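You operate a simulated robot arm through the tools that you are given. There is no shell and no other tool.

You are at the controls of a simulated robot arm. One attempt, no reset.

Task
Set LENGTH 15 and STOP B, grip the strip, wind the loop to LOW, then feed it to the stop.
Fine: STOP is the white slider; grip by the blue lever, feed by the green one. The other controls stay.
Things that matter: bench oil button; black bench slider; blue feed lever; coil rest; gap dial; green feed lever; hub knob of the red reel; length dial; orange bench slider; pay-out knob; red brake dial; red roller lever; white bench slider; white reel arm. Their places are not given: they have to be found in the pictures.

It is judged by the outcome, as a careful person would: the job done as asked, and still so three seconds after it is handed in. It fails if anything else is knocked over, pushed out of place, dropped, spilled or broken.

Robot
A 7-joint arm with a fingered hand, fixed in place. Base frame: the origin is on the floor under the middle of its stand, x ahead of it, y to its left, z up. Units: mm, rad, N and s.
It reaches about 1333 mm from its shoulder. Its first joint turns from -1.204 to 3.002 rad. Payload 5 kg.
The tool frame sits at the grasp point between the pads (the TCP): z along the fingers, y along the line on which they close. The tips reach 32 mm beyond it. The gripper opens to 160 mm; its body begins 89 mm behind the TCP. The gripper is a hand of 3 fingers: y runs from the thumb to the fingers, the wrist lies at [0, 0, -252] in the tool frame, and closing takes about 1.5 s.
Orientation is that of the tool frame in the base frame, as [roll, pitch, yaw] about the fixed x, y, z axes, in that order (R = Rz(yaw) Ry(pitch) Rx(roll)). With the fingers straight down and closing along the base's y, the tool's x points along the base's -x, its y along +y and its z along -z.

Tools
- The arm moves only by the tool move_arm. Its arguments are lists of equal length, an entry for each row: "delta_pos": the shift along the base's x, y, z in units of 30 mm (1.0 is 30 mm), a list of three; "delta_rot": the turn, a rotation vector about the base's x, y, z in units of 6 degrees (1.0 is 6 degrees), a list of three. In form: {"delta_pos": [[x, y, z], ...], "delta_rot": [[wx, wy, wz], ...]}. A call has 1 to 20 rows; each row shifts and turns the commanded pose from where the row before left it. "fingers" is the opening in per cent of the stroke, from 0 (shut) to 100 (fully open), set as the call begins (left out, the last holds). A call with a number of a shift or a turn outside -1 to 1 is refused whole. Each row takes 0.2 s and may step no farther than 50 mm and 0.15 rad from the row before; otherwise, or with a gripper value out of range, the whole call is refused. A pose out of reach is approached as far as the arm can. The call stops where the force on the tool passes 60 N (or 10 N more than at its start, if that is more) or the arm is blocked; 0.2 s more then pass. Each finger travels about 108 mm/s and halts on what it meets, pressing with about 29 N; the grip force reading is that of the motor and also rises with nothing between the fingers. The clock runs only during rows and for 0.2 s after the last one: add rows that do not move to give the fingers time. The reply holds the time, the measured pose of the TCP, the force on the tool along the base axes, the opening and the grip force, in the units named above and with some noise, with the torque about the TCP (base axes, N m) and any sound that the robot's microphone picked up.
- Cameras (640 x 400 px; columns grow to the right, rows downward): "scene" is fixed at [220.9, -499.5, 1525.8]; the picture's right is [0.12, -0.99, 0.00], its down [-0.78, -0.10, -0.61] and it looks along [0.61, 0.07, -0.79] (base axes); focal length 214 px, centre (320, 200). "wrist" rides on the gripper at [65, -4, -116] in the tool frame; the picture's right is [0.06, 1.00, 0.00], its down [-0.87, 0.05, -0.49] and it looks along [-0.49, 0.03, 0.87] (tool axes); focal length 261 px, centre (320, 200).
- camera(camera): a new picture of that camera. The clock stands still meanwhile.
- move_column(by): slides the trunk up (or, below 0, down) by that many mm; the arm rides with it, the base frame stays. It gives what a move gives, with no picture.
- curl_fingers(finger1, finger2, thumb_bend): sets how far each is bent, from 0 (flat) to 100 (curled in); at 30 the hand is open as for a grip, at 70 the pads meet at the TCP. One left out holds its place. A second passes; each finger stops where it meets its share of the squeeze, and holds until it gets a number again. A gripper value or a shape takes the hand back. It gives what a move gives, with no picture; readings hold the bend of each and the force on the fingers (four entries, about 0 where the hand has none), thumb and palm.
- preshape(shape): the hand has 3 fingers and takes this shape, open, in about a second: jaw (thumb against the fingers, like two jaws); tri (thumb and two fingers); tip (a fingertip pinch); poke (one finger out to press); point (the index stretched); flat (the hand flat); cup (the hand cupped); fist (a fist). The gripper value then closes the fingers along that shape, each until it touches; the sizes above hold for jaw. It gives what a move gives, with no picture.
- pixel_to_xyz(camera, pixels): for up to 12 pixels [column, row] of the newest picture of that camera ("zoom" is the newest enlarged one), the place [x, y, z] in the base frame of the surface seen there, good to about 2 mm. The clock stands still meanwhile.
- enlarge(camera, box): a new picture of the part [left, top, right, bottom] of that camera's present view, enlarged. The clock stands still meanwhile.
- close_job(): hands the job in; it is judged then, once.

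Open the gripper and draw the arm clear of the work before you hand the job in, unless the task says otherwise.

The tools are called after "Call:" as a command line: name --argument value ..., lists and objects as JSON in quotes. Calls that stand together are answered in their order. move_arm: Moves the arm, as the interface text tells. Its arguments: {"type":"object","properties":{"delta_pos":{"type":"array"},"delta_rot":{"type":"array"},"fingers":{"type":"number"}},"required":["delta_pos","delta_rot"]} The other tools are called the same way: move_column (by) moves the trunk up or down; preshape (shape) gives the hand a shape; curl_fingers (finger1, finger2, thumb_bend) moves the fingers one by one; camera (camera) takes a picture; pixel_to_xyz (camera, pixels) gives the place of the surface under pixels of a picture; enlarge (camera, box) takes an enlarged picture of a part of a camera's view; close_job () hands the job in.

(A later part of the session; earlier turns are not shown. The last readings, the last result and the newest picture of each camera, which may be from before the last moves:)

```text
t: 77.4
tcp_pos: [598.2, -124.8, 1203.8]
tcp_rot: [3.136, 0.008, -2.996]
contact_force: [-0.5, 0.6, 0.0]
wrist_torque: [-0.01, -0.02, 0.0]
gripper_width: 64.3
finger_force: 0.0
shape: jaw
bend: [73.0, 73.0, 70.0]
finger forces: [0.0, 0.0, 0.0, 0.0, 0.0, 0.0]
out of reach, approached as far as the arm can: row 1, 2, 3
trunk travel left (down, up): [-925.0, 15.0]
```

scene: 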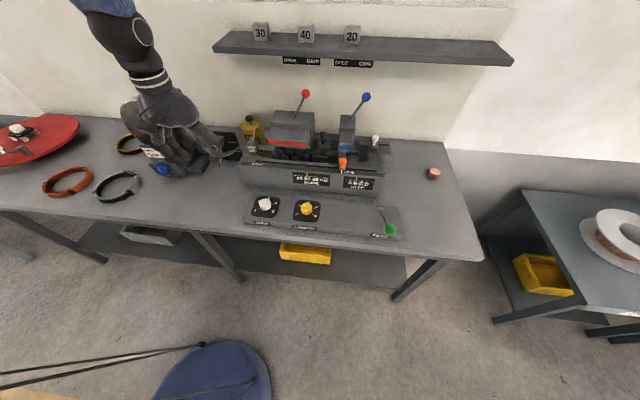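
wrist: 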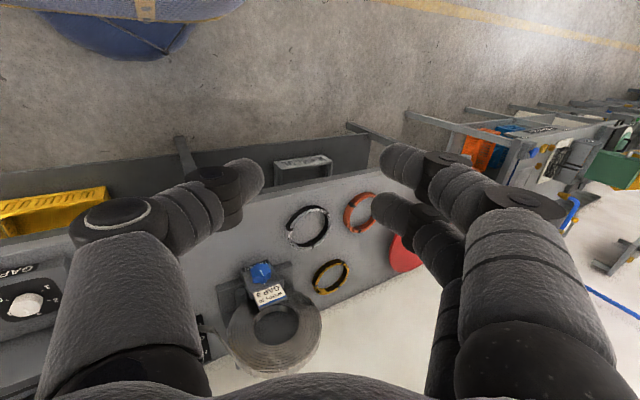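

Even that swing is blocked, so joint 1 itself is at its end; the hand straight down over a vertical forearm is also a singular pose. I undo the small yaw, tilt the hand forward 42° again (non-singular), and push left from there.

Call:
move_arm --delta_pos '[[-0.3, -0.5, 0], [-0.3, -0.5, 0], [-0.3, 0, 0], [0, 0, 0], [0, 0, 0], [0, 0, 0], [0, 0, 0], [0, 1, 0], [0, 1, 0], [0, 1, 0], [0, 1, 0], [0, 1, 0], [0, 0, 0]]' --delta_rot '[[0, -1, -0.467], [0, -1, -0.467], [0, -1, -0.467], [0, -1, 0], [0, -1, 0], [0, -1, 0], [0, -1, 0], [0, 0, 0], [0, 0, 0], [0, 0, 0], [0, 0, 0], [0, 0, 0], [0, 0, 0]]'

Call:
camera --camera "scene"

```text
t: 80.2
tcp_pos: [600.3, -150.8, 1236.8]
tcp_rot: [-3.128, 0.578, -3.14]
contact_force: [-0.9, 0.0, 0.0]
wrist_torque: [-0.02, 0.0, 0.01]
gripper_width: 63.9
finger_force: 0.1
shape: jaw
bend: [73.0, 73.0, 70.0]
finger forces: [0.1, 0.1, 0.0, 0.1, 0.0, 0.0]
out of reach, approached as far as the arm can: row 5, 6, 7, 8, 9, 10, 11, 12
trunk travel left (down, up): [-925.0, 15.0]
```

```text
taken
```

scene: 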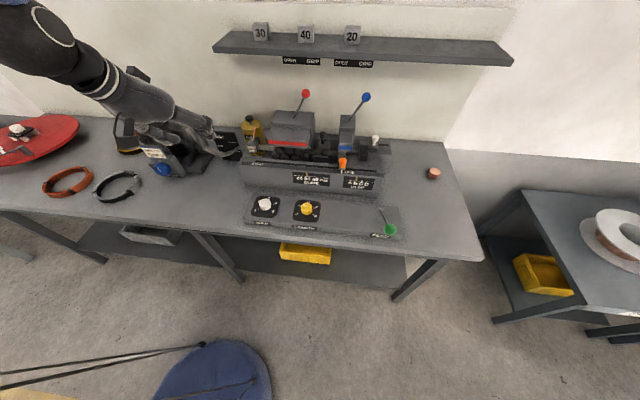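

The pattern fits joints 1 and 3 both at their upper ends, so the arm cannot turn further left; the other way round (right, behind, left) it has ample range. I first straighten the hand and go up and in to a small radius at height, ready to swing round.

Call:
move_arm --delta_pos '[[-0.2, 0, 1], [-0.2, 0, 1], [-0.2, 0, 1], [-0.2, 0, 1], [-0.3, 0, 1], [-0.3, 0, 1], [-0.3, 0, 1], [-0.5, 0, 1], [-0.7, 0, 1], [-0.7, 0, 1], [-0.9, 0, 1], [-0.9, 0, 1], [-0.9, 0, 1], [-0.9, 0, 0.8], [-0.9, 0, 0], [-0.9, 0, 0], [-0.9, 0, 0], [-0.9, 0, 0], [0, 0, 0]]' --delta_rot '[[0, 1, 0], [0, 1, 0], [0, 1, 0], [0, 1, 0], [0, 1, 0], [0, 0.52, 0], [0, 0, 0], [0, 0, 0], [0, 0, 0], [0, 0, 0], [0, 0, 0], [0, 0, 0], [0, 0, 0], [0, 0, 0], [0, 0, 0], [0, 0, 0], [0, 0, 0], [0, 0, 0], [0, 0, 0]]'

Call:
camera --camera "scene"

Call:
camera --camera "wrist"

```text
t: 84.2
tcp_pos: [275.4, -151.8, 1653.8]
tcp_rot: [-3.121, 0.001, -3.14]
contact_force: [0.9, 0.3, 0.6]
wrist_torque: [-0.01, 0.04, -0.01]
gripper_width: 64.2
finger_force: 0.1
shape: jaw
bend: [73.0, 73.0, 70.0]
finger forces: [0.1, 0.0, 0.0, 0.0, 0.0, 0.0]
trunk travel left (down, up): [-925.0, 15.0]
```

```text
taken
```

scene: 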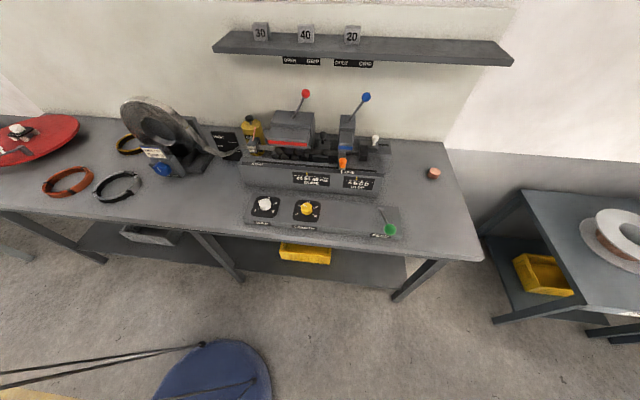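

```text
taken
```

wrist: 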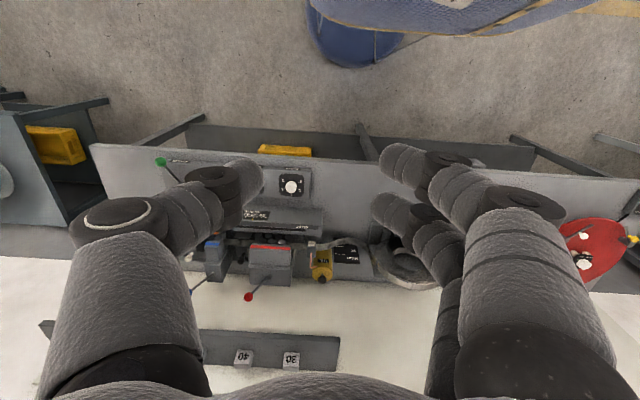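

All reached without limits. I check what the blue body at the top of the wrist view (440,12) is and how high it is, before swinging round.

Call:
pixel_to_xyz --camera "wrist" --pixels '[[440, 12], [380, 10], [540, 10], [600, 5], [350, 45], [455, 3], [320, 5]]'

Call:
pixel_to_xyz --camera "scene" --pixels '[[20, 395], [50, 397], [100, 365], [200, 350], [215, 380]]'

```text
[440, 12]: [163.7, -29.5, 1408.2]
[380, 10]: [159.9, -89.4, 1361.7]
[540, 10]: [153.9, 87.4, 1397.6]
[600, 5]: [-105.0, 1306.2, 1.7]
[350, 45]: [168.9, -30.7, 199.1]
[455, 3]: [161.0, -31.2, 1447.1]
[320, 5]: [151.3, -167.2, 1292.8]
```

```text
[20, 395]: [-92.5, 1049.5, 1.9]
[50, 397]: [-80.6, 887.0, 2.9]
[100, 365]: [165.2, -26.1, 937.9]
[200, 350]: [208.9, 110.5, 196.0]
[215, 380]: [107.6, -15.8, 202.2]
```

The blue body is the robot's own trunk (front at x≈160, up to z≈1450), so this is a torso with a right arm; its elbow now stands up and out to the right. I will bring the elbow down instead: move out in front of the right shoulder while turning the hand to point forward.

Call:
move_arm --delta_pos '[[0.84, -0.33, -0.12], [0.84, -0.33, -0.12], [0.84, -0.33, -0.12], [0.84, -0.33, -0.12], [0.84, -0.33, -0.12], [0.84, -0.33, -0.12], [0.84, -0.33, -0.12], [0.84, -0.33, -0.12], [0.84, -0.33, -0.12], [0.84, -0.33, -0.12], [0.84, -0.33, -0.12], [0.84, -0.33, -0.12], [0.84, -0.33, -0.12], [0.84, -0.33, -0.12], [0.84, -0.33, -0.12], [0, 0, 0]]' --delta_rot '[[0, -1, 0], [0, -1, 0], [0, -1, 0], [0, -1, 0], [0, -1, 0], [0, -1, 0], [0, -1, 0], [0, -1, 0], [0, -1, 0], [0, -1, 0], [0, -1, 0], [0, -1, 0], [0, -1, 0], [0, -1, 0], [0, -1, 0], [0, 0, 0]]'

Call:
camera --camera "scene"

Call:
camera --camera "wrist"

```text
t: 87.6
tcp_pos: [690.8, -304.1, 1721.8]
tcp_rot: [-0.618, 1.565, -0.638]
contact_force: [-0.4, 0.3, 0.3]
wrist_torque: [-0.01, 0.0, -0.07]
gripper_width: 64.1
finger_force: 0.0
shape: jaw
bend: [73.0, 73.0, 70.0]
finger forces: [0.0, 0.0, 0.1, 0.0, 0.0, 0.0]
out of reach, approached as far as the arm can: row 4, 5, 6, 7, 8, 9, 10, 11, 12, 13
trunk travel left (down, up): [-925.0, 15.0]
```

```text
taken
```

scene: 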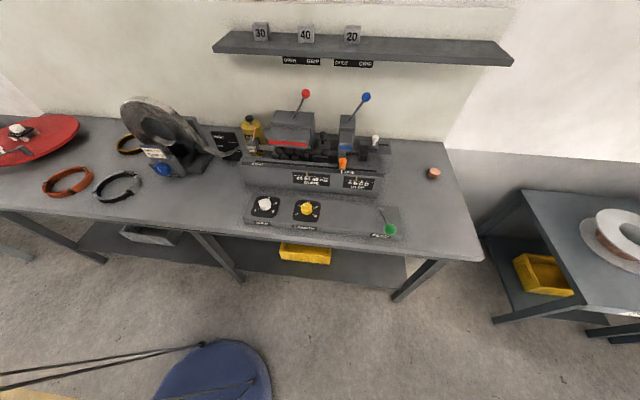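

```text
taken
```

wrist: 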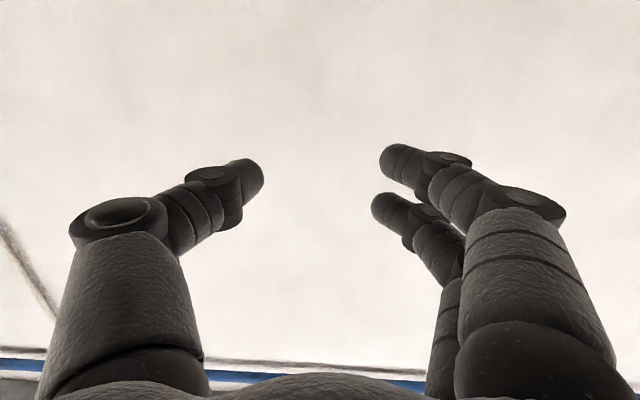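

The hand now points forward at (691,-304,1722). I lower it straight down in front of the machine (still x<730, above everything) to bring the elbow down.

Call:
move_arm --delta_pos '[[0, 0, -1], [0, 0, -1], [0, 0, -1], [0, 0, -1], [0, 0, -1], [0, 0, -1], [0, 0, -1], [0, 0, -1], [0, 0, -1], [0, 0, -1], [0, 0, -1], [0, 0, -1], [0, 0, -1], [0, 0, -1], [0, 0, -1], [0, 0, -1]]' --delta_rot '[[0, 0, 0], [0, 0, 0], [0, 0, 0], [0, 0, 0], [0, 0, 0], [0, 0, 0], [0, 0, 0], [0, 0, 0], [0, 0, 0], [0, 0, 0], [0, 0, 0], [0, 0, 0], [0, 0, 0], [0, 0, 0], [0, 0, 0], [0, 0, 0]]'

Call:
camera --camera "scene"

```text
t: 91.0
tcp_pos: [773.7, -387.7, 1321.7]
tcp_rot: [-2.988, 1.563, -3.0]
contact_force: [-0.2, -0.6, -0.1]
wrist_torque: [0.03, 0.02, 0.0]
gripper_width: 64.0
finger_force: 0.1
shape: jaw
bend: [73.0, 73.0, 70.0]
finger forces: [0.0, 0.0, 0.0, 0.1, 0.1, 0.0]
out of reach, approached as far as the arm can: row 2, 3, 4, 5, 7, 10, 11, 12, 13, 14, 15, 16
trunk travel left (down, up): [-925.0, 15.0]
```

```text
taken
```

scene: 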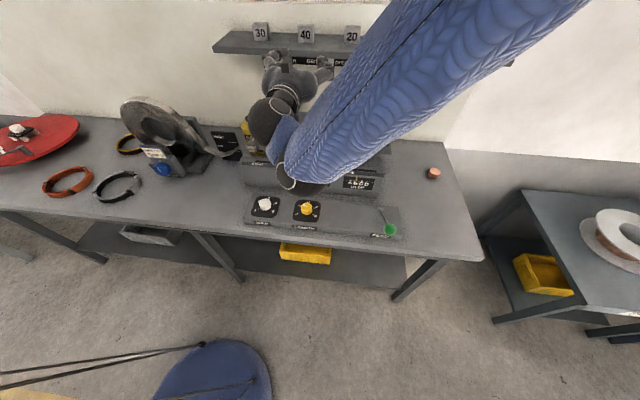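

Now the arm is visible: the forearm comes down from an elbow high on the right. To force the elbow down I turn the hand upward past horizontal while keeping the wrist about in place.

Call:
move_arm --delta_pos '[[-0.1, 0, 0.85], [-0.15, 0, 0.85], [-0.2, 0, 0.85], [-0.3, 0, 0.85], [-0.4, 0, 0.8], [-0.45, 0, 0.75], [-0.5, 0, 0.7], [-0.55, 0, 0.65], [-0.6, 0, 0.6], [-0.6, 0, 0.55], [0, 0, 0]]' --delta_rot '[[0, -1, 0], [0, -1, 0], [0, -1, 0], [0, -1, 0], [0, -1, 0], [0, -1, 0], [0, -1, 0], [0, -1, 0], [0, -1, 0], [0, -1, 0], [0, 0, 0]]'

Call:
camera --camera "scene"

```text
t: 93.4
tcp_pos: [647.0, -532.0, 1716.2]
tcp_rot: [0.003, 0.538, 0.0]
contact_force: [0.5, 0.0, -0.1]
wrist_torque: [0.0, -0.01, -0.02]
gripper_width: 63.9
finger_force: 0.0
shape: jaw
bend: [73.0, 73.0, 70.0]
finger forces: [0.0, 0.0, 0.1, 0.0, 0.1, 0.1]
out of reach, approached as far as the arm can: row 1, 2, 3, 4, 5, 6, 7, 8, 9, 10
trunk travel left (down, up): [-925.0, 15.0]
```

```text
taken
```

scene: 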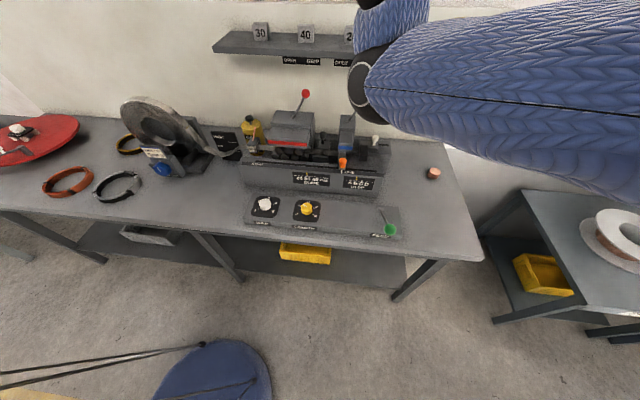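

The reading of the arm's shape is unclear from here. I go back to the compact pose and then lower the whole trunk, so that the scene camera can see the arm from above and I can judge its posture.

Call:
move_arm --delta_pos '[[0.15, 0.76, 0.02], [0.15, 0.76, 0.02], [0.15, 0.76, 0.02], [0.15, 0.76, 0.02], [0.15, 0.76, 0.02], [0.15, 0.76, 0.02], [0.15, 0.76, 0.02], [0.15, 0.76, 0.02], [0.15, 0.76, 0.02], [0.15, 0.76, 0.02]]' --delta_rot '[[0, 1, 0], [0, 1, 0], [0, 1, 0], [0, 1, 0], [0, 1, 0], [0, 1, 0], [0, 1, 0], [0, 1, 0], [0, 1, 0], [0, 1, 0]]'

Call:
move_arm --delta_pos '[[-0.92, 0.34, -0.15], [-0.92, 0.34, -0.15], [-0.92, 0.34, -0.15], [-0.92, 0.34, -0.15], [-0.92, 0.34, -0.15], [-0.92, 0.34, -0.15], [-0.92, 0.34, -0.15], [-0.92, 0.34, -0.15], [-0.92, 0.34, -0.15], [-0.92, 0.34, -0.15], [-0.92, 0.34, -0.15], [-0.92, 0.34, -0.15], [-0.92, 0.34, -0.15], [-0.92, 0.34, -0.15], [-0.92, 0.34, -0.15], [0, 0, 0]]' --delta_rot '[[0, 1, 0], [0, 1, 0], [0, 1, 0], [0, 1, 0], [0, 1, 0], [0, 1, 0], [0, 1, 0], [0, 1, 0], [0, 1, 0], [0, 1, 0], [0, 1, 0], [0, 1, 0], [0, 1, 0], [0, 1, 0], [0, 1, 0], [0, 0, 0]]'

Call:
camera --camera "scene"

```text
t: 95.6
tcp_pos: [696.0, -315.3, 1719.7]
tcp_rot: [1.551, 1.54, 1.527]
contact_force: [1.0, 0.7, -0.9]
wrist_torque: [0.01, -0.05, -0.02]
gripper_width: 63.7
finger_force: 0.0
shape: jaw
bend: [73.0, 73.0, 70.0]
finger forces: [0.1, 0.0, 0.0, 0.0, 0.1, 0.0]
out of reach, approached as far as the arm can: row 8
trunk travel left (down, up): [-925.0, 15.0]
```

```text
t: 99.0
tcp_pos: [291.4, -152.9, 1663.9]
tcp_rot: [-3.121, 0.0, -3.139]
contact_force: [0.4, 1.0, 0.1]
wrist_torque: [0.0, 0.0, 0.0]
gripper_width: 63.7
finger_force: 0.1
shape: jaw
bend: [73.0, 73.0, 70.0]
finger forces: [0.0, 0.1, 0.0, 0.0, 0.1, 0.0]
out of reach, approached as far as the arm can: row 2, 3
trunk travel left (down, up): [-925.0, 15.0]
```

```text
taken
```

scene: 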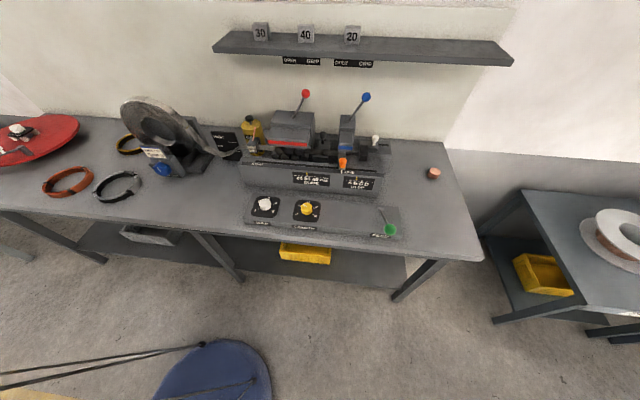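

Back in the compact pose. I lower the trunk 300 mm and look.

Call:
move_column --by -400

Call:
camera --camera "scene"

```text
t: 102.8
tcp_pos: [292.4, -154.4, 1263.8]
tcp_rot: [-3.121, 0.003, -3.139]
contact_force: [0.3, -0.2, -0.3]
wrist_torque: [0.01, 0.02, 0.0]
gripper_width: 63.9
finger_force: 0.1
shape: jaw
bend: [73.0, 73.0, 70.0]
finger forces: [0.0, 0.0, 0.0, 0.1, 0.0, 0.0]
trunk travel left (down, up): [-525.0, 415.0]
```

```text
taken
```

scene: 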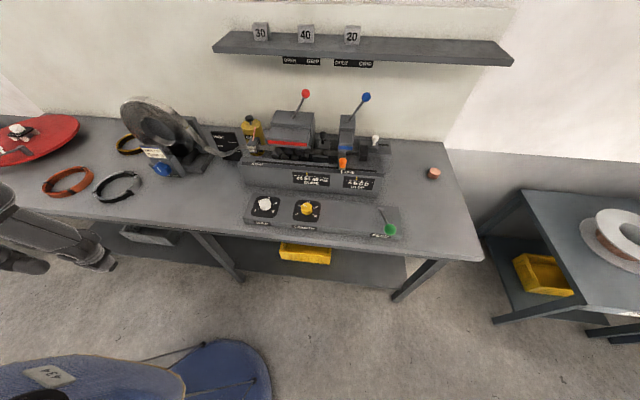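

The hand shows at (70,240) and the trunk at lower left. I lower 350 mm more to see the rest of the arm.

Call:
move_column --by -350

Call:
camera --camera "scene"

```text
t: 106.2
tcp_pos: [292.5, -155.0, 914.7]
tcp_rot: [-3.124, 0.002, -3.139]
contact_force: [0.3, -1.0, -0.4]
wrist_torque: [-0.03, -0.01, 0.0]
gripper_width: 64.0
finger_force: 0.1
shape: jaw
bend: [73.0, 73.0, 70.0]
finger forces: [0.0, 0.0, 0.0, 0.0, 0.1, 0.0]
trunk travel left (down, up): [-175.0, 765.0]
```

```text
taken
```

scene: 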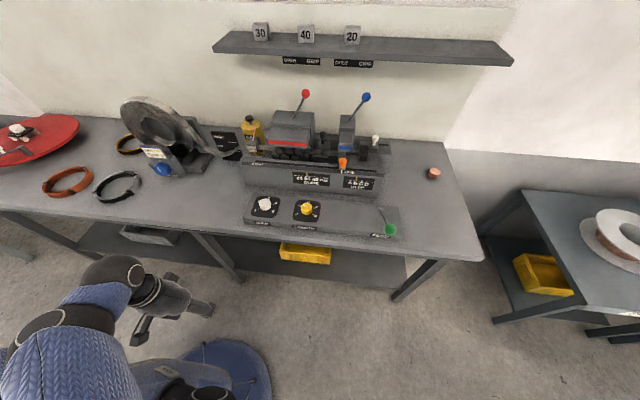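

Now the arm is seen from above: hand at (190,300), wrist (145,280), short sleeve, joint (55,325), thick sleeve (70,370). I enlarge and measure points along it.

Call:
enlarge --camera "scene" --box '[0, 230, 280, 400]'

Call:
pixel_to_xyz --camera "scene" --pixels '[[190, 300], [145, 285], [115, 270], [95, 300], [70, 315], [40, 320], [60, 350], [40, 390], [110, 390], [170, 375], [195, 395], [220, 350]]'

```text
2.29 times, centred on (140, 315) of scene
```

zoom: 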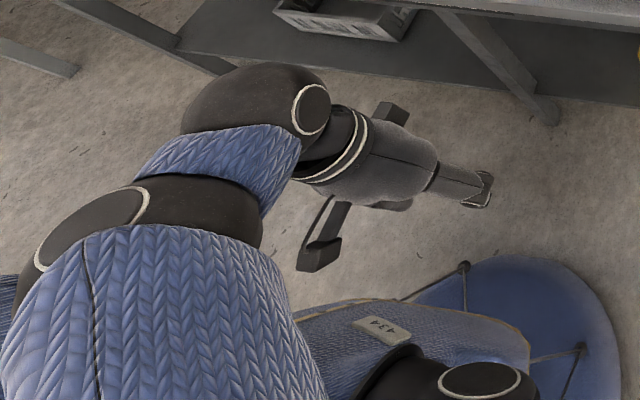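

```text
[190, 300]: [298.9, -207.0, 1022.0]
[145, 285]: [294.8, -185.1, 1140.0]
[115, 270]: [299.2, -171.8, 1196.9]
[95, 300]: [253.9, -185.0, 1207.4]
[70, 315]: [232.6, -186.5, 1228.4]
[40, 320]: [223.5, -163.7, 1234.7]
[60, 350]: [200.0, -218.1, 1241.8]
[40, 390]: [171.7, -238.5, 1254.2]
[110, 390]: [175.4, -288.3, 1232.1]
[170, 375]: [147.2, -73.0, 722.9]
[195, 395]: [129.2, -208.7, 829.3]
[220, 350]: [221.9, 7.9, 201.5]
```

The trunk's shoulder sits near (110,-215) at T=-650, z≈800, and the elbow is up and behind, the forearm coming forward over the top. From this pose I turn the hand forward about the wrist, keeping the wrist in place, to see what freedom that gives.

Call:
move_arm --delta_pos '[[0.878, 0, 0.046], [0.869, 0, 0.138], [0.849, 0, 0.227], [0.821, 0, 0.316], [0.784, 0, 0.399], [0.738, 0, 0.479], [0.683, 0, 0.554], [0.622, 0, 0.622], [0.554, 0, 0.683], [0.479, 0, 0.738], [0.399, 0, 0.784], [0.316, 0, 0.821], [0.227, 0, 0.849], [0.138, 0, 0.869], [0.046, 0, 0.878], [0, 0, 0]]' --delta_rot '[[0, -1, 0], [0, -1, 0], [0, -1, 0], [0, -1, 0], [0, -1, 0], [0, -1, 0], [0, -1, 0], [0, -1, 0], [0, -1, 0], [0, -1, 0], [0, -1, 0], [0, -1, 0], [0, -1, 0], [0, -1, 0], [0, -1, 0], [0, 0, 0]]'

Call:
camera --camera "scene"

```text
t: 109.7
tcp_pos: [544.3, -154.6, 1166.9]
tcp_rot: [-0.311, 1.566, -0.33]
contact_force: [-0.1, -0.4, 0.2]
wrist_torque: [0.0, -0.03, -0.01]
gripper_width: 64.1
finger_force: 0.0
shape: jaw
bend: [73.0, 73.0, 70.0]
finger forces: [0.1, 0.0, 0.1, 0.0, 0.0, 0.0]
trunk travel left (down, up): [-175.0, 765.0]
```

```text
taken
```

scene: 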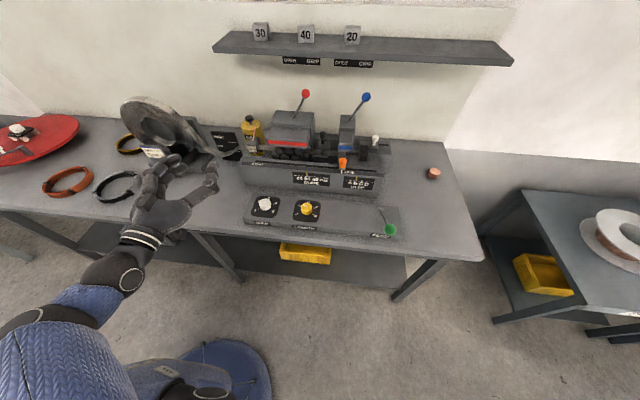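

No limits this time: the hand points forward at (544,-155,1167) and the picture shows it well. I now try moving left from here.

Call:
move_arm --delta_pos '[[0, 1, 0], [0, 1, 0], [0, 1, 0], [0, 1, 0], [0, 1, 0], [0, 1, 0], [0, 1, 0], [0, 1, 0], [0, 0, 0]]' --delta_rot '[[0, 0, 0], [0, 0, 0], [0, 0, 0], [0, 0, 0], [0, 0, 0], [0, 0, 0], [0, 0, 0], [0, 0, 0], [0, 0, 0]]'

Call:
camera --camera "scene"

```text
t: 111.7
tcp_pos: [547.8, -104.1, 1184.1]
tcp_rot: [-1.178, 1.569, -1.191]
contact_force: [0.2, 0.8, 0.2]
wrist_torque: [0.02, 0.02, -0.01]
gripper_width: 64.0
finger_force: 0.0
shape: jaw
bend: [73.0, 73.0, 70.0]
finger forces: [0.0, 0.0, 0.0, 0.0, 0.1, 0.0]
out of reach, approached as far as the arm can: row 2, 3, 4, 5, 6, 7, 8
trunk travel left (down, up): [-175.0, 765.0]
```

```text
taken
```

scene: 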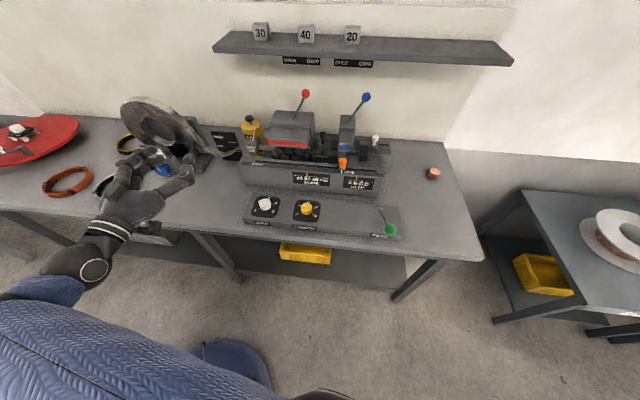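

Blocked again at y=-104, but now the long sleeve of the arm is in view. I measure points along it to understand the limit.

Call:
pixel_to_xyz --camera "scene" --pixels '[[110, 225], [75, 262], [95, 270], [45, 290], [15, 300], [60, 330], [100, 350], [150, 370], [200, 385], [250, 392], [30, 380], [325, 396]]'

Call:
enlarge --camera "scene" --box '[0, 200, 340, 400]'

```text
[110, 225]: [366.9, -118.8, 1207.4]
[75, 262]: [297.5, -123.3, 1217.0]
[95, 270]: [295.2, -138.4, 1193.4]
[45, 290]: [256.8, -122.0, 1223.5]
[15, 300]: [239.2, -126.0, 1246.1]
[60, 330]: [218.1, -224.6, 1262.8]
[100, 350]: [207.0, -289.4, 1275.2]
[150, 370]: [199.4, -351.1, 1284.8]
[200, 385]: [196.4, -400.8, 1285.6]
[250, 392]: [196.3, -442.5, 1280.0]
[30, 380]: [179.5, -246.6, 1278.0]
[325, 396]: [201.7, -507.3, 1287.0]
```

```text
1.88 times, centred on (170, 300) of scene
```

zoom: 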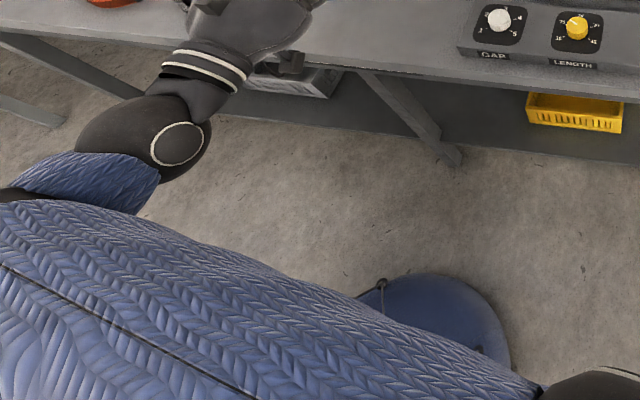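

Now it is clear: the forearm lies sideways with the elbow out right at about (190,-530,1230) and fully folded; this is an inner (fold) limit plus joint 1's lower end. Farther from the shoulder there should be room, so I go forward first and then left.

Call:
move_arm --delta_pos '[[1, -0.3, 0], [1, 0, 0], [1, 0, 0], [1, 0, 0], [1, 0, 0], [0, 1, 0], [0, 1, 0], [0, 1, 0], [0, 1, 0], [0, 0, 0]]' --delta_rot '[[0, 0, 0], [0, 0, 0], [0, 0, 0], [0, 0, 0], [0, 0, 0], [0, 0, 0], [0, 0, 0], [0, 0, 0], [0, 0, 0], [0, 0, 0]]'

Call:
camera --camera "scene"

```text
t: 113.8
tcp_pos: [695.6, -93.5, 1183.5]
tcp_rot: [-0.689, 1.568, -0.702]
contact_force: [-0.6, -0.4, -0.4]
wrist_torque: [0.01, 0.01, 0.04]
gripper_width: 64.1
finger_force: 0.0
shape: jaw
bend: [73.0, 73.0, 70.0]
finger forces: [0.0, 0.0, 0.1, 0.0, 0.1, 0.0]
out of reach, approached as far as the arm can: row 6, 7, 8, 9
trunk travel left (down, up): [-175.0, 765.0]
```

```text
taken
```

scene: 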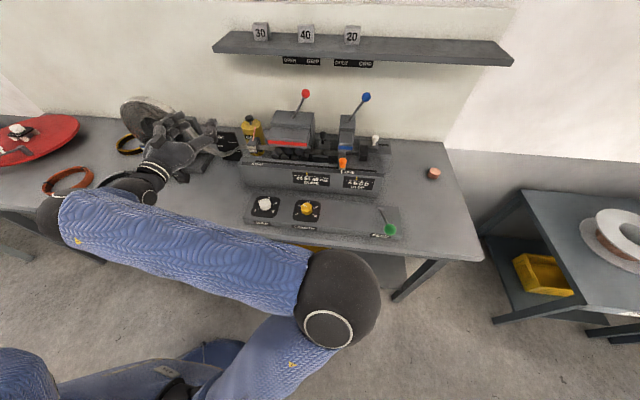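

Now the entire arm is visible: elbow at (335,300), forearm to joint (62,215), wrist (145,185). I measure these points.

Call:
pixel_to_xyz --camera "scene" --pixels '[[335, 285], [330, 325], [290, 270], [180, 235], [75, 215], [55, 220], [120, 190], [150, 195], [165, 165], [270, 370], [180, 390], [240, 380]]'

Call:
enlarge --camera "scene" --box '[20, 90, 400, 400]'

```text
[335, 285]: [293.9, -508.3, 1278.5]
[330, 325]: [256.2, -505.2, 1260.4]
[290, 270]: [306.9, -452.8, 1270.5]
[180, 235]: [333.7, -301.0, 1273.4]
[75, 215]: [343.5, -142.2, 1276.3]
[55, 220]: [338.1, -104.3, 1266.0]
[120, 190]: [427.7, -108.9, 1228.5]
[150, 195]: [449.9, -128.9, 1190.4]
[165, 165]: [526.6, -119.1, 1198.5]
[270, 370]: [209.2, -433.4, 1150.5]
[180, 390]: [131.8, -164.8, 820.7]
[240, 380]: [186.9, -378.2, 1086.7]
```

```text
1.29 times, centred on (210, 245) of scene
```

zoom: 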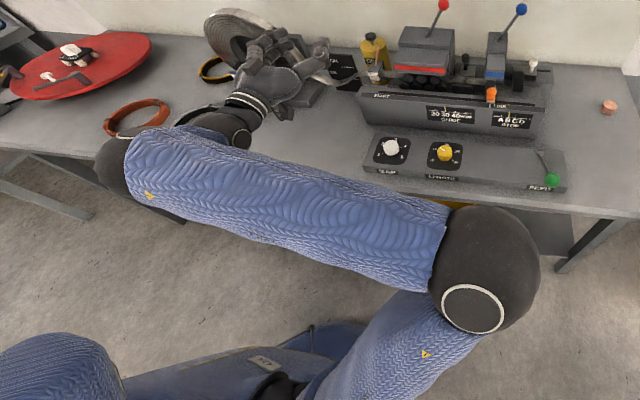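

With the model of the arm clearer (wrist bend and shoulder lift at their ends), I test a rigid swing about the shoulder axis near (100,-150): position and yaw turning left together by 2.8° per row.

Call:
move_arm --delta_pos '[[-0.09, 0.97, 0], [-0.14, 0.97, 0], [-0.19, 0.96, 0], [-0.24, 0.95, 0], [-0.28, 0.94, 0], [-0.33, 0.92, 0], [0, 0, 0]]' --delta_rot '[[0, 0, 0.467], [0, 0, 0.467], [0, 0, 0.467], [0, 0, 0.467], [0, 0, 0.467], [0, 0, 0.467], [0, 0, 0]]'

Call:
camera --camera "scene"

```text
t: 115.5
tcp_pos: [656.7, 5.2, 1185.1]
tcp_rot: [-0.561, 1.569, -0.287]
contact_force: [0.7, -0.6, 0.4]
wrist_torque: [-0.02, -0.02, 0.03]
gripper_width: 64.3
finger_force: 0.1
shape: jaw
bend: [73.0, 73.0, 70.0]
finger forces: [0.0, 0.0, 0.0, 0.0, 0.1, 0.0]
out of reach, approached as far as the arm can: row 1, 2, 3, 4, 5, 6
trunk travel left (down, up): [-175.0, 765.0]
```

```text
taken
```

scene: 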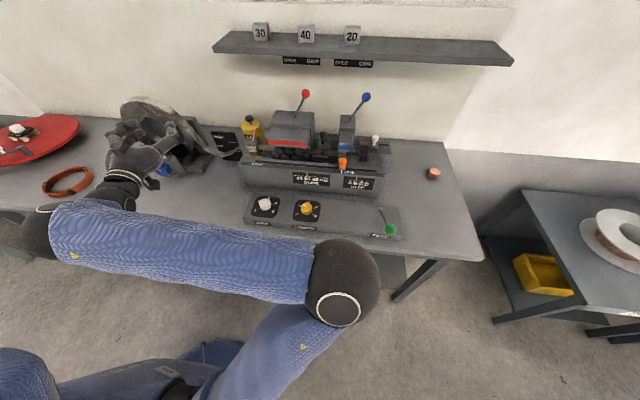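

It moved partly: hand yawed about 16° left, wrist to about (414,-63). I measure the elbow and joint again to see which way the arm turned.

Call:
pixel_to_xyz --camera "scene" --pixels '[[347, 262], [340, 310], [300, 265], [180, 240], [70, 225], [40, 235], [105, 195], [130, 200], [300, 350], [250, 385], [175, 390]]'

Call:
move_arm --delta_pos '[[0, 0, 0], [0, 0, 0], [0, 0, 0], [0, 0, 0], [0, 0, 0], [0, 0, 0], [0, 0, 0]]' --delta_rot '[[0, 0, 1], [0, 0, 1], [0, 0, 1], [0, 0, 1], [0, 0, 1], [0, 0, 1], [0, 0, 0]]'

Call:
camera --camera "scene"

```text
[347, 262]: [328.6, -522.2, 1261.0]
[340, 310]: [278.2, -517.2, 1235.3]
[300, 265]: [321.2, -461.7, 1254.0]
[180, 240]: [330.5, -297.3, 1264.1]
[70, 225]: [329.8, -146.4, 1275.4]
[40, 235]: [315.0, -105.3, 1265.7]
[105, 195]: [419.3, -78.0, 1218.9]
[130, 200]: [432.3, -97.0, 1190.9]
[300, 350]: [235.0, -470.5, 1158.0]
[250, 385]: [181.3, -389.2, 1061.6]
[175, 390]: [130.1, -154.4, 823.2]
```

```text
t: 117.0
tcp_pos: [657.7, 5.5, 1185.2]
tcp_rot: [-0.54, 1.57, 0.363]
contact_force: [0.3, -0.8, 0.3]
wrist_torque: [0.02, -0.01, 0.01]
gripper_width: 64.1
finger_force: 0.0
shape: jaw
bend: [73.0, 73.0, 70.0]
finger forces: [0.0, 0.0, 0.0, 0.0, 0.0, 0.0]
trunk travel left (down, up): [-175.0, 765.0]
```

```text
taken
```

scene: 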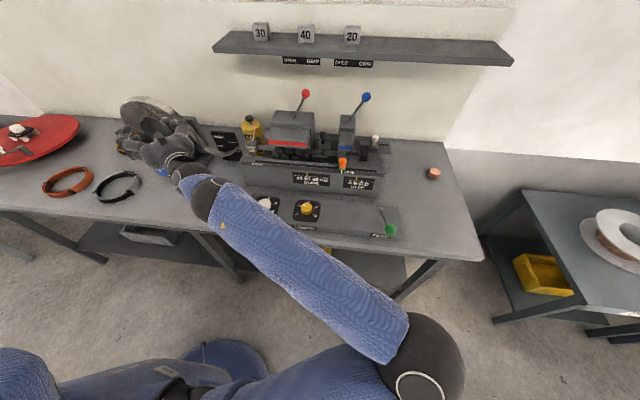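

With the hand pointing 52° left this pose is reached freely. I test how far left it goes in this orientation, at the same height.

Call:
move_arm --delta_pos '[[0, 1, 0], [0, 1, 0], [0, 1, 0], [0, 1, 0], [0, 1, 0], [0, 0, 0]]' --delta_rot '[[0, 0, 0.5], [0, 0, 0.5], [0, 0, 0.5], [0, 0, 0.5], [0, 0, 0.5], [0, 0, 0]]'

Call:
camera --camera "scene"

```text
t: 118.5
tcp_pos: [657.1, 155.8, 1184.9]
tcp_rot: [-0.48, 1.568, 0.684]
contact_force: [-0.4, 0.2, 0.0]
wrist_torque: [0.0, -0.04, 0.01]
gripper_width: 63.9
finger_force: 0.1
shape: jaw
bend: [73.0, 73.0, 70.0]
finger forces: [0.0, 0.0, 0.0, 0.0, 0.1, 0.0]
trunk travel left (down, up): [-175.0, 765.0]
```

```text
taken
```

scene: 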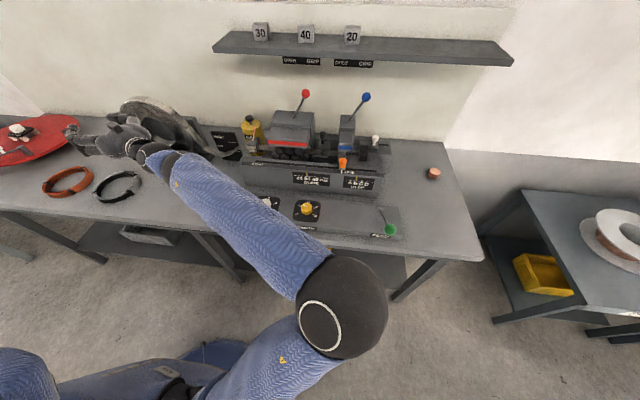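

Excellent: with the hand pointing left the arm swings over freely to (657,156,1185). I lower the trunk 140 mm, bringing this posture down toward knob height; everything under it is clear.

Call:
move_column --by -140

Call:
camera --camera "scene"

Call:
camera --camera "wrist"

```text
t: 120.1
tcp_pos: [655.8, 154.5, 1045.7]
tcp_rot: [-0.548, 1.57, 0.619]
contact_force: [0.7, -0.4, 0.1]
wrist_torque: [-0.05, 0.01, -0.02]
gripper_width: 63.9
finger_force: 0.1
shape: jaw
bend: [73.0, 73.0, 70.0]
finger forces: [0.0, 0.0, 0.0, 0.0, 0.0, 0.1]
trunk travel left (down, up): [-35.0, 905.0]
```

```text
taken
```

scene: 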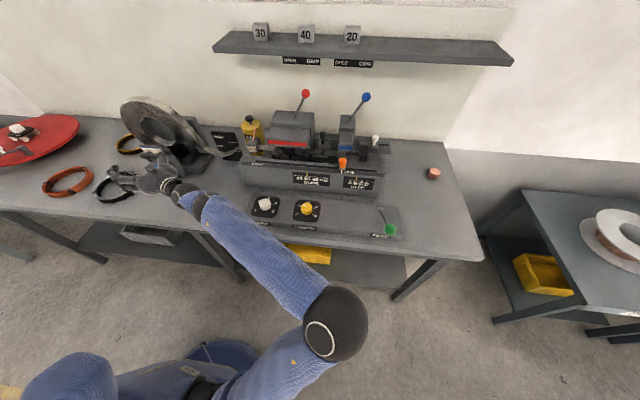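

```text
taken
```

wrist: 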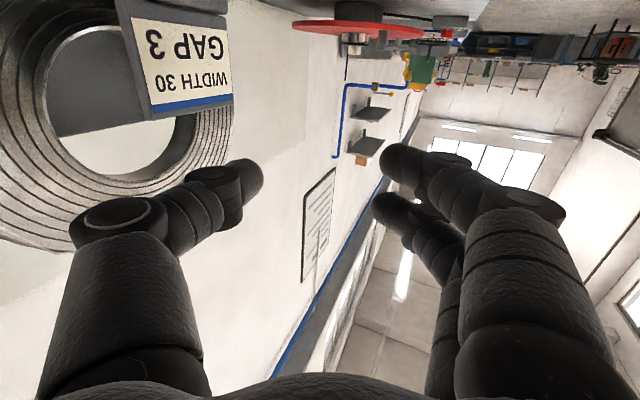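

The hand is seen at (130,180) beside the pay-out block. I enlarge that area to locate the knob and card relative to the hand.

Call:
enlarge --camera "scene" --box '[100, 130, 220, 210]'

Call:
pixel_to_xyz --camera "zoom" --pixels '[[225, 115], [330, 115], [230, 140], [340, 150], [300, 170], [150, 250], [250, 260], [350, 270], [400, 300], [460, 330]]'

```text
5.00 times, centred on (160, 170) of scene
```

zoom: 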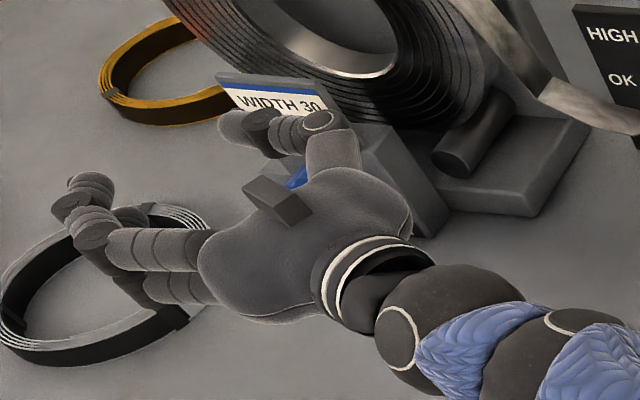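

```text
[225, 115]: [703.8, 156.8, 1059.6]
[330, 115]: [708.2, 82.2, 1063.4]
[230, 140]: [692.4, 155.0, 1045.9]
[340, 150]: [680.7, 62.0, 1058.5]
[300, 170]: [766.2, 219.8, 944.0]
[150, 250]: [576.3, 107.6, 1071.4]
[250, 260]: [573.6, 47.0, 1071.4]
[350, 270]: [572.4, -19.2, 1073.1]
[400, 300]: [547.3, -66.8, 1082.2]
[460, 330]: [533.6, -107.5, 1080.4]
```

Knob centre is near (748 front, 197, 926), radius about 27. I turn the hand back toward forward by 42° while moving to (700,190), still at z≈1046 above the knob's level.

Call:
move_arm --delta_pos '[[0.21, 0.167, 0], [0.21, 0.167, 0], [0.21, 0.167, 0], [0.21, 0.167, 0], [0.21, 0.167, 0], [0.21, 0.167, 0], [0.21, 0.167, 0], [0, 0, 0]]' --delta_rot '[[0, 0, -1], [0, 0, -1], [0, 0, -1], [0, 0, -1], [0, 0, -1], [0, 0, -1], [0, 0, -1], [0, 0, 0]]'

Call:
camera --camera "scene"

Call:
camera --camera "wrist"

```text
t: 121.9
tcp_pos: [745.7, 54.0, 1040.4]
tcp_rot: [-0.608, 1.569, -0.179]
contact_force: [0.2, 0.1, 0.4]
wrist_torque: [-0.02, 0.01, 0.02]
gripper_width: 64.0
finger_force: 0.0
shape: jaw
bend: [73.0, 73.0, 70.0]
finger forces: [0.1, 0.0, 0.0, 0.0, 0.0, 0.0]
out of reach, approached as far as the arm can: row 4, 5, 6, 7
trunk travel left (down, up): [-35.0, 905.0]
```

```text
taken
```

scene: 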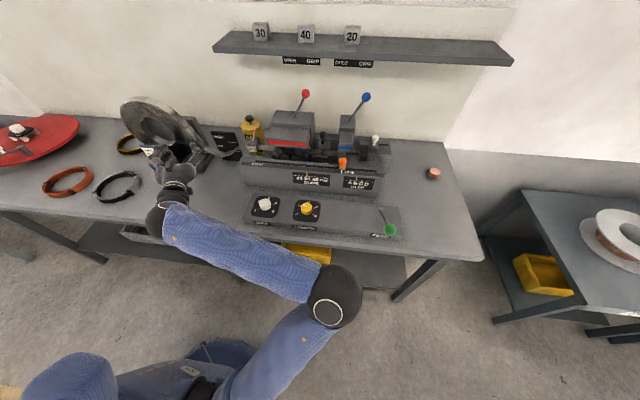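

```text
taken
```

wrist: 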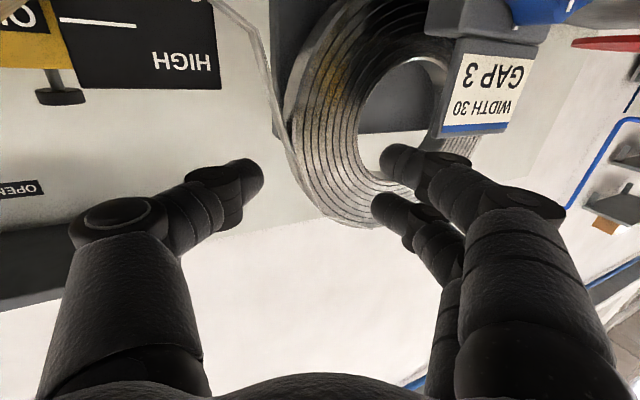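

The turn was limited: TCP drifted to (746,54) with 25° yaw. I measure the elbow and forearm again to see which limit acts.

Call:
pixel_to_xyz --camera "scene" --pixels '[[337, 275], [328, 312], [290, 270], [230, 240], [175, 225], [160, 228], [178, 190], [175, 172], [300, 340], [260, 375], [205, 390], [190, 370]]'

Call:
enlarge --camera "scene" --box '[100, 130, 380, 400]'

```text
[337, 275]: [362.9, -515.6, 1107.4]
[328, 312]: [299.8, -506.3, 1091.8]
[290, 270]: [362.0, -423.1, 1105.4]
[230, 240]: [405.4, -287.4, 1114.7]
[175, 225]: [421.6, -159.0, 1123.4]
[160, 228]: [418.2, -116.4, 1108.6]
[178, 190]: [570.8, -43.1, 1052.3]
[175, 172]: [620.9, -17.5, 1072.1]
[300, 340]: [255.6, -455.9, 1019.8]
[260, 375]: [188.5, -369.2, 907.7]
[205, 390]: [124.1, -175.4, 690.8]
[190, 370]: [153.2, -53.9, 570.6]
```

```text
1.48 times, centred on (240, 265) of scene
```

zoom: 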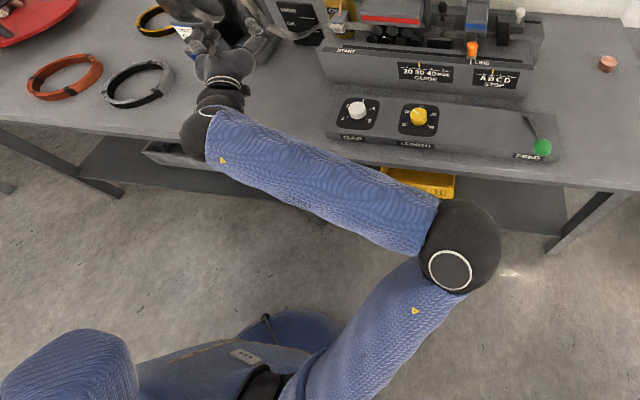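

The elbow, lift and fold are all inside their ranges here, so the hand's roll joint may be what limits it. I test rolling the hand +30° about its own axis and then moving left.

Call:
move_arm --delta_pos '[[0, 0, 0], [0, 0, 0], [0, 0, 0], [0, 0, 0], [0, 0, 0], [0, 0.7, 0], [0, 0.7, 0], [0, 0.7, 0], [0, 0, 0]]' --delta_rot '[[0.9, 0.42, 0], [0.9, 0.42, 0], [0.9, 0.42, 0], [0.9, 0.42, 0], [0.9, 0.42, 0], [0, 0, 0], [0, 0, 0], [0, 0, 0], [0, 0, 0]]'

```text
t: 123.9
tcp_pos: [744.6, 64.6, 1041.7]
tcp_rot: [1.572, 1.052, 2.004]
contact_force: [-0.8, -0.4, -0.1]
wrist_torque: [-0.05, 0.03, 0.01]
gripper_width: 64.0
finger_force: 0.0
shape: jaw
bend: [73.0, 73.0, 70.0]
finger forces: [0.1, 0.0, 0.0, 0.1, 0.1, 0.0]
out of reach, approached as far as the arm can: row 6, 7, 8
trunk travel left (down, up): [-35.0, 905.0]
```

All the blocked poses share the same thing: the elbow bent to about 120°, so the wrist joint must stay roughly 520 mm or more from the shoulder. Raising the hand at this low trunk setting gives that distance, so I lift 180 mm, undo the roll, and then move left.

Call:
move_arm --delta_pos '[[0, 0, 1], [0, 0, 1], [0, 0, 1], [0, 0, 1], [0, 0, 1], [0, 0, 1], [-0.3, 1, 0], [-0.3, 1, 0], [-0.3, 1, 0], [-0.3, 1, 0], [-0.3, 0.4, 0], [0, 0, 0]]' --delta_rot '[[-0.9, -0.42, 0], [-0.9, -0.42, 0], [-0.9, -0.42, 0], [-0.9, -0.42, 0], [-0.9, -0.42, 0], [0, 0, 0], [0, 0, 0], [0, 0, 0], [0, 0, 0], [0, 0, 0], [0, 0, 0], [0, 0, 0]]'

Call:
camera --camera "scene"

```text
t: 126.5
tcp_pos: [747.5, 19.6, 1206.1]
tcp_rot: [-0.583, 1.569, -0.151]
contact_force: [0.0, -0.2, -0.5]
wrist_torque: [-0.02, -0.01, -0.02]
gripper_width: 64.0
finger_force: 0.0
shape: jaw
bend: [73.0, 73.0, 70.0]
finger forces: [0.1, 0.0, 0.0, 0.0, 0.0, 0.1]
out of reach, approached as far as the arm can: row 1, 2, 3, 4, 5, 6, 7, 8, 9, 10, 11
trunk travel left (down, up): [-35.0, 905.0]
```

```text
taken
```

scene: 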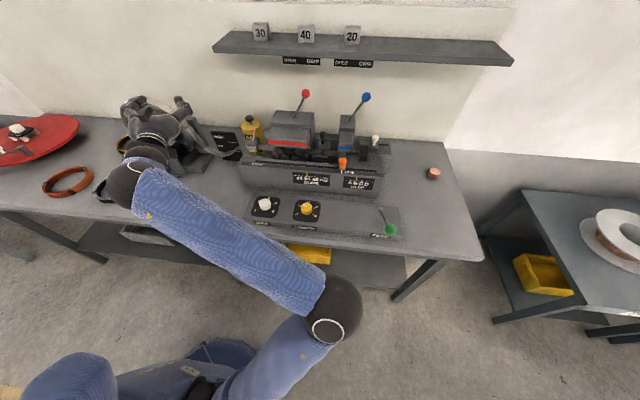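

It is still held, and the elbow stays at the same place, so the wrist is what limits with the hand this far right of the forearm. I try the other roll direction (-36° about the hand axis) and then move left.

Call:
move_arm --delta_pos '[[0, 0, 0], [0, 0, 0], [0, 0, 0], [0, 0, 0], [0, 0, 0], [0, 0, 0], [0, 1, 0], [0, 1, 0], [0, 1, 0], [0, 0, 0]]' --delta_rot '[[-0.9, -0.42, 0], [-0.9, -0.42, 0], [-0.9, -0.42, 0], [-0.9, -0.42, 0], [-0.9, -0.42, 0], [-0.9, -0.42, 0], [0, 0, 0], [0, 0, 0], [0, 0, 0], [0, 0, 0]]'

Call:
camera --camera "scene"

```text
t: 128.7
tcp_pos: [747.0, 21.8, 1206.7]
tcp_rot: [-1.565, 0.947, -1.13]
contact_force: [-0.3, -0.1, 0.2]
wrist_torque: [0.01, -0.01, 0.0]
gripper_width: 64.2
finger_force: 0.1
shape: jaw
bend: [73.0, 73.0, 70.0]
finger forces: [0.0, 0.1, 0.0, 0.0, 0.0, 0.0]
out of reach, approached as far as the arm can: row 7, 8, 9
trunk travel left (down, up): [-35.0, 905.0]
```

```text
taken
```

scene: 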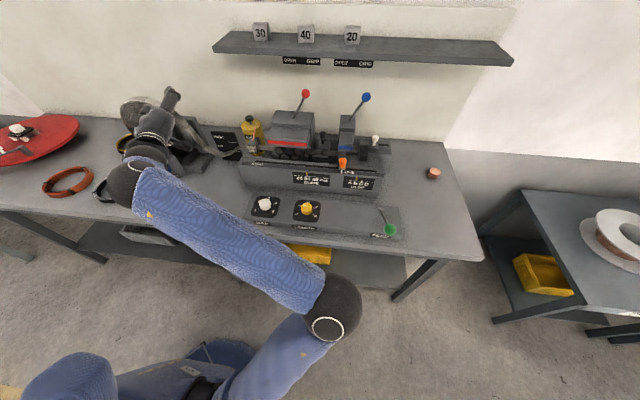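

The roll is free but left is still blocked, so with the hand this far forward the wrist cannot follow. Pointing the hand left works, so I plan to grip the pay-out knob's rim from the right side (thumb below, fingers above) and turn the hand about the knob's axis. First I turn the hand left again (yaw +40°) and measure the knob's surroundings.

Call:
move_arm --delta_pos '[[-0.3, 0.5, 0], [-0.3, 0.5, 0], [-0.3, 0.5, 0], [-0.3, 0.5, 0], [-0.3, 0.5, 0], [-0.3, 0.5, 0], [-0.3, 0.5, 0], [-0.3, 0.5, 0], [0, 0, 0]]' --delta_rot '[[0, 0, 1], [0, 0, 1], [0, 0, 1], [0, 0, 1], [0, 0, 1], [0, 0, 1], [0, 0, 1], [0, 0, 1], [0, 0, 0]]'

Call:
camera --camera "scene"

Call:
enlarge --camera "scene" --box '[120, 100, 260, 200]'

```text
t: 130.7
tcp_pos: [677.7, 142.0, 1205.8]
tcp_rot: [-1.564, 0.945, -0.293]
contact_force: [0.5, -0.8, 0.2]
wrist_torque: [0.02, 0.01, 0.02]
gripper_width: 64.0
finger_force: 0.1
shape: jaw
bend: [73.0, 73.0, 70.0]
finger forces: [0.0, 0.0, 0.0, 0.0, 0.0, 0.0]
trunk travel left (down, up): [-35.0, 905.0]
```

```text
taken
```

scene: 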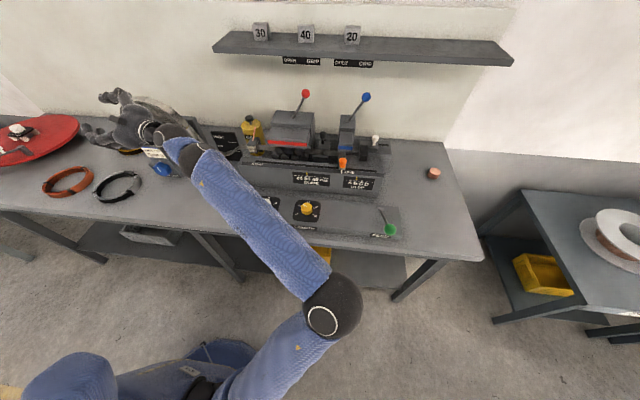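

```text
4.00 times, centred on (190, 150) of scene
```

zoom: 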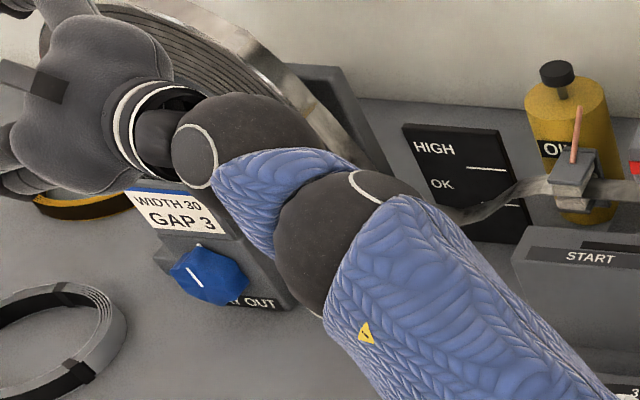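

No limits with the hand pointing left; the knob is visible at zoom (205,275). I measure the knob, card and block.

Call:
pixel_to_xyz --camera "zoom" --pixels '[[195, 278], [172, 268], [245, 285], [205, 243], [205, 305], [150, 195], [215, 232], [140, 225], [270, 275], [290, 300], [165, 255], [225, 300]]'

Call:
enlarge --camera "scene" --box '[145, 140, 205, 185]'

```text
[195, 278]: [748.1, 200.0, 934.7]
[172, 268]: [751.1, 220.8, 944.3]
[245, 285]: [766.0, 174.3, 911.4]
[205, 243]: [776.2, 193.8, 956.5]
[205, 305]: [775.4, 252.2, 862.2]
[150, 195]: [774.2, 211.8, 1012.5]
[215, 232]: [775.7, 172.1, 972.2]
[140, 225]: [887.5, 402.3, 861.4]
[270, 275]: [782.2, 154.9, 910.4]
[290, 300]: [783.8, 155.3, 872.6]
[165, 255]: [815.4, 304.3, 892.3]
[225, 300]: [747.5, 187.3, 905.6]
```

```text
8.89 times, centred on (175, 162) of scene
```

zoom: 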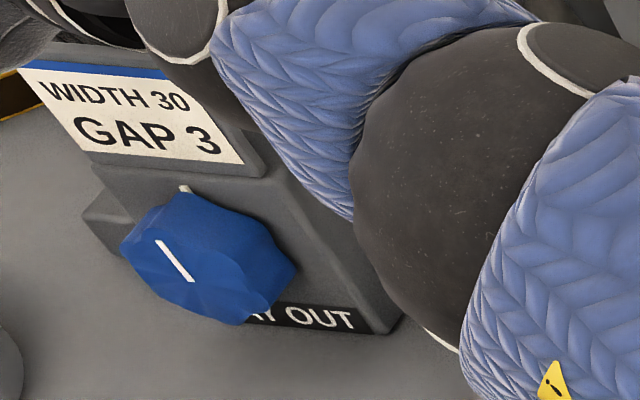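

I take finer points on the knob's front face for its centre and radius.

Call:
pixel_to_xyz --camera "zoom" --pixels '[[125, 243], [290, 268], [175, 200], [235, 315], [160, 242], [190, 278], [150, 215], [265, 305], [220, 210], [170, 285], [250, 240], [184, 188]]'

```text
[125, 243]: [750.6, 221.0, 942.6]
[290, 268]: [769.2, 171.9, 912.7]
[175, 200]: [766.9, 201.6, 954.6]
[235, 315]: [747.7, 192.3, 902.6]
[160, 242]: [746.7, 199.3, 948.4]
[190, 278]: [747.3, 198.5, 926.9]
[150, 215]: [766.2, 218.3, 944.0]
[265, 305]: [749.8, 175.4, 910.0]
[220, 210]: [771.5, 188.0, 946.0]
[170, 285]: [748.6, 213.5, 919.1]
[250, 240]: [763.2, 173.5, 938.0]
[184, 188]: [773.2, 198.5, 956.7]
```

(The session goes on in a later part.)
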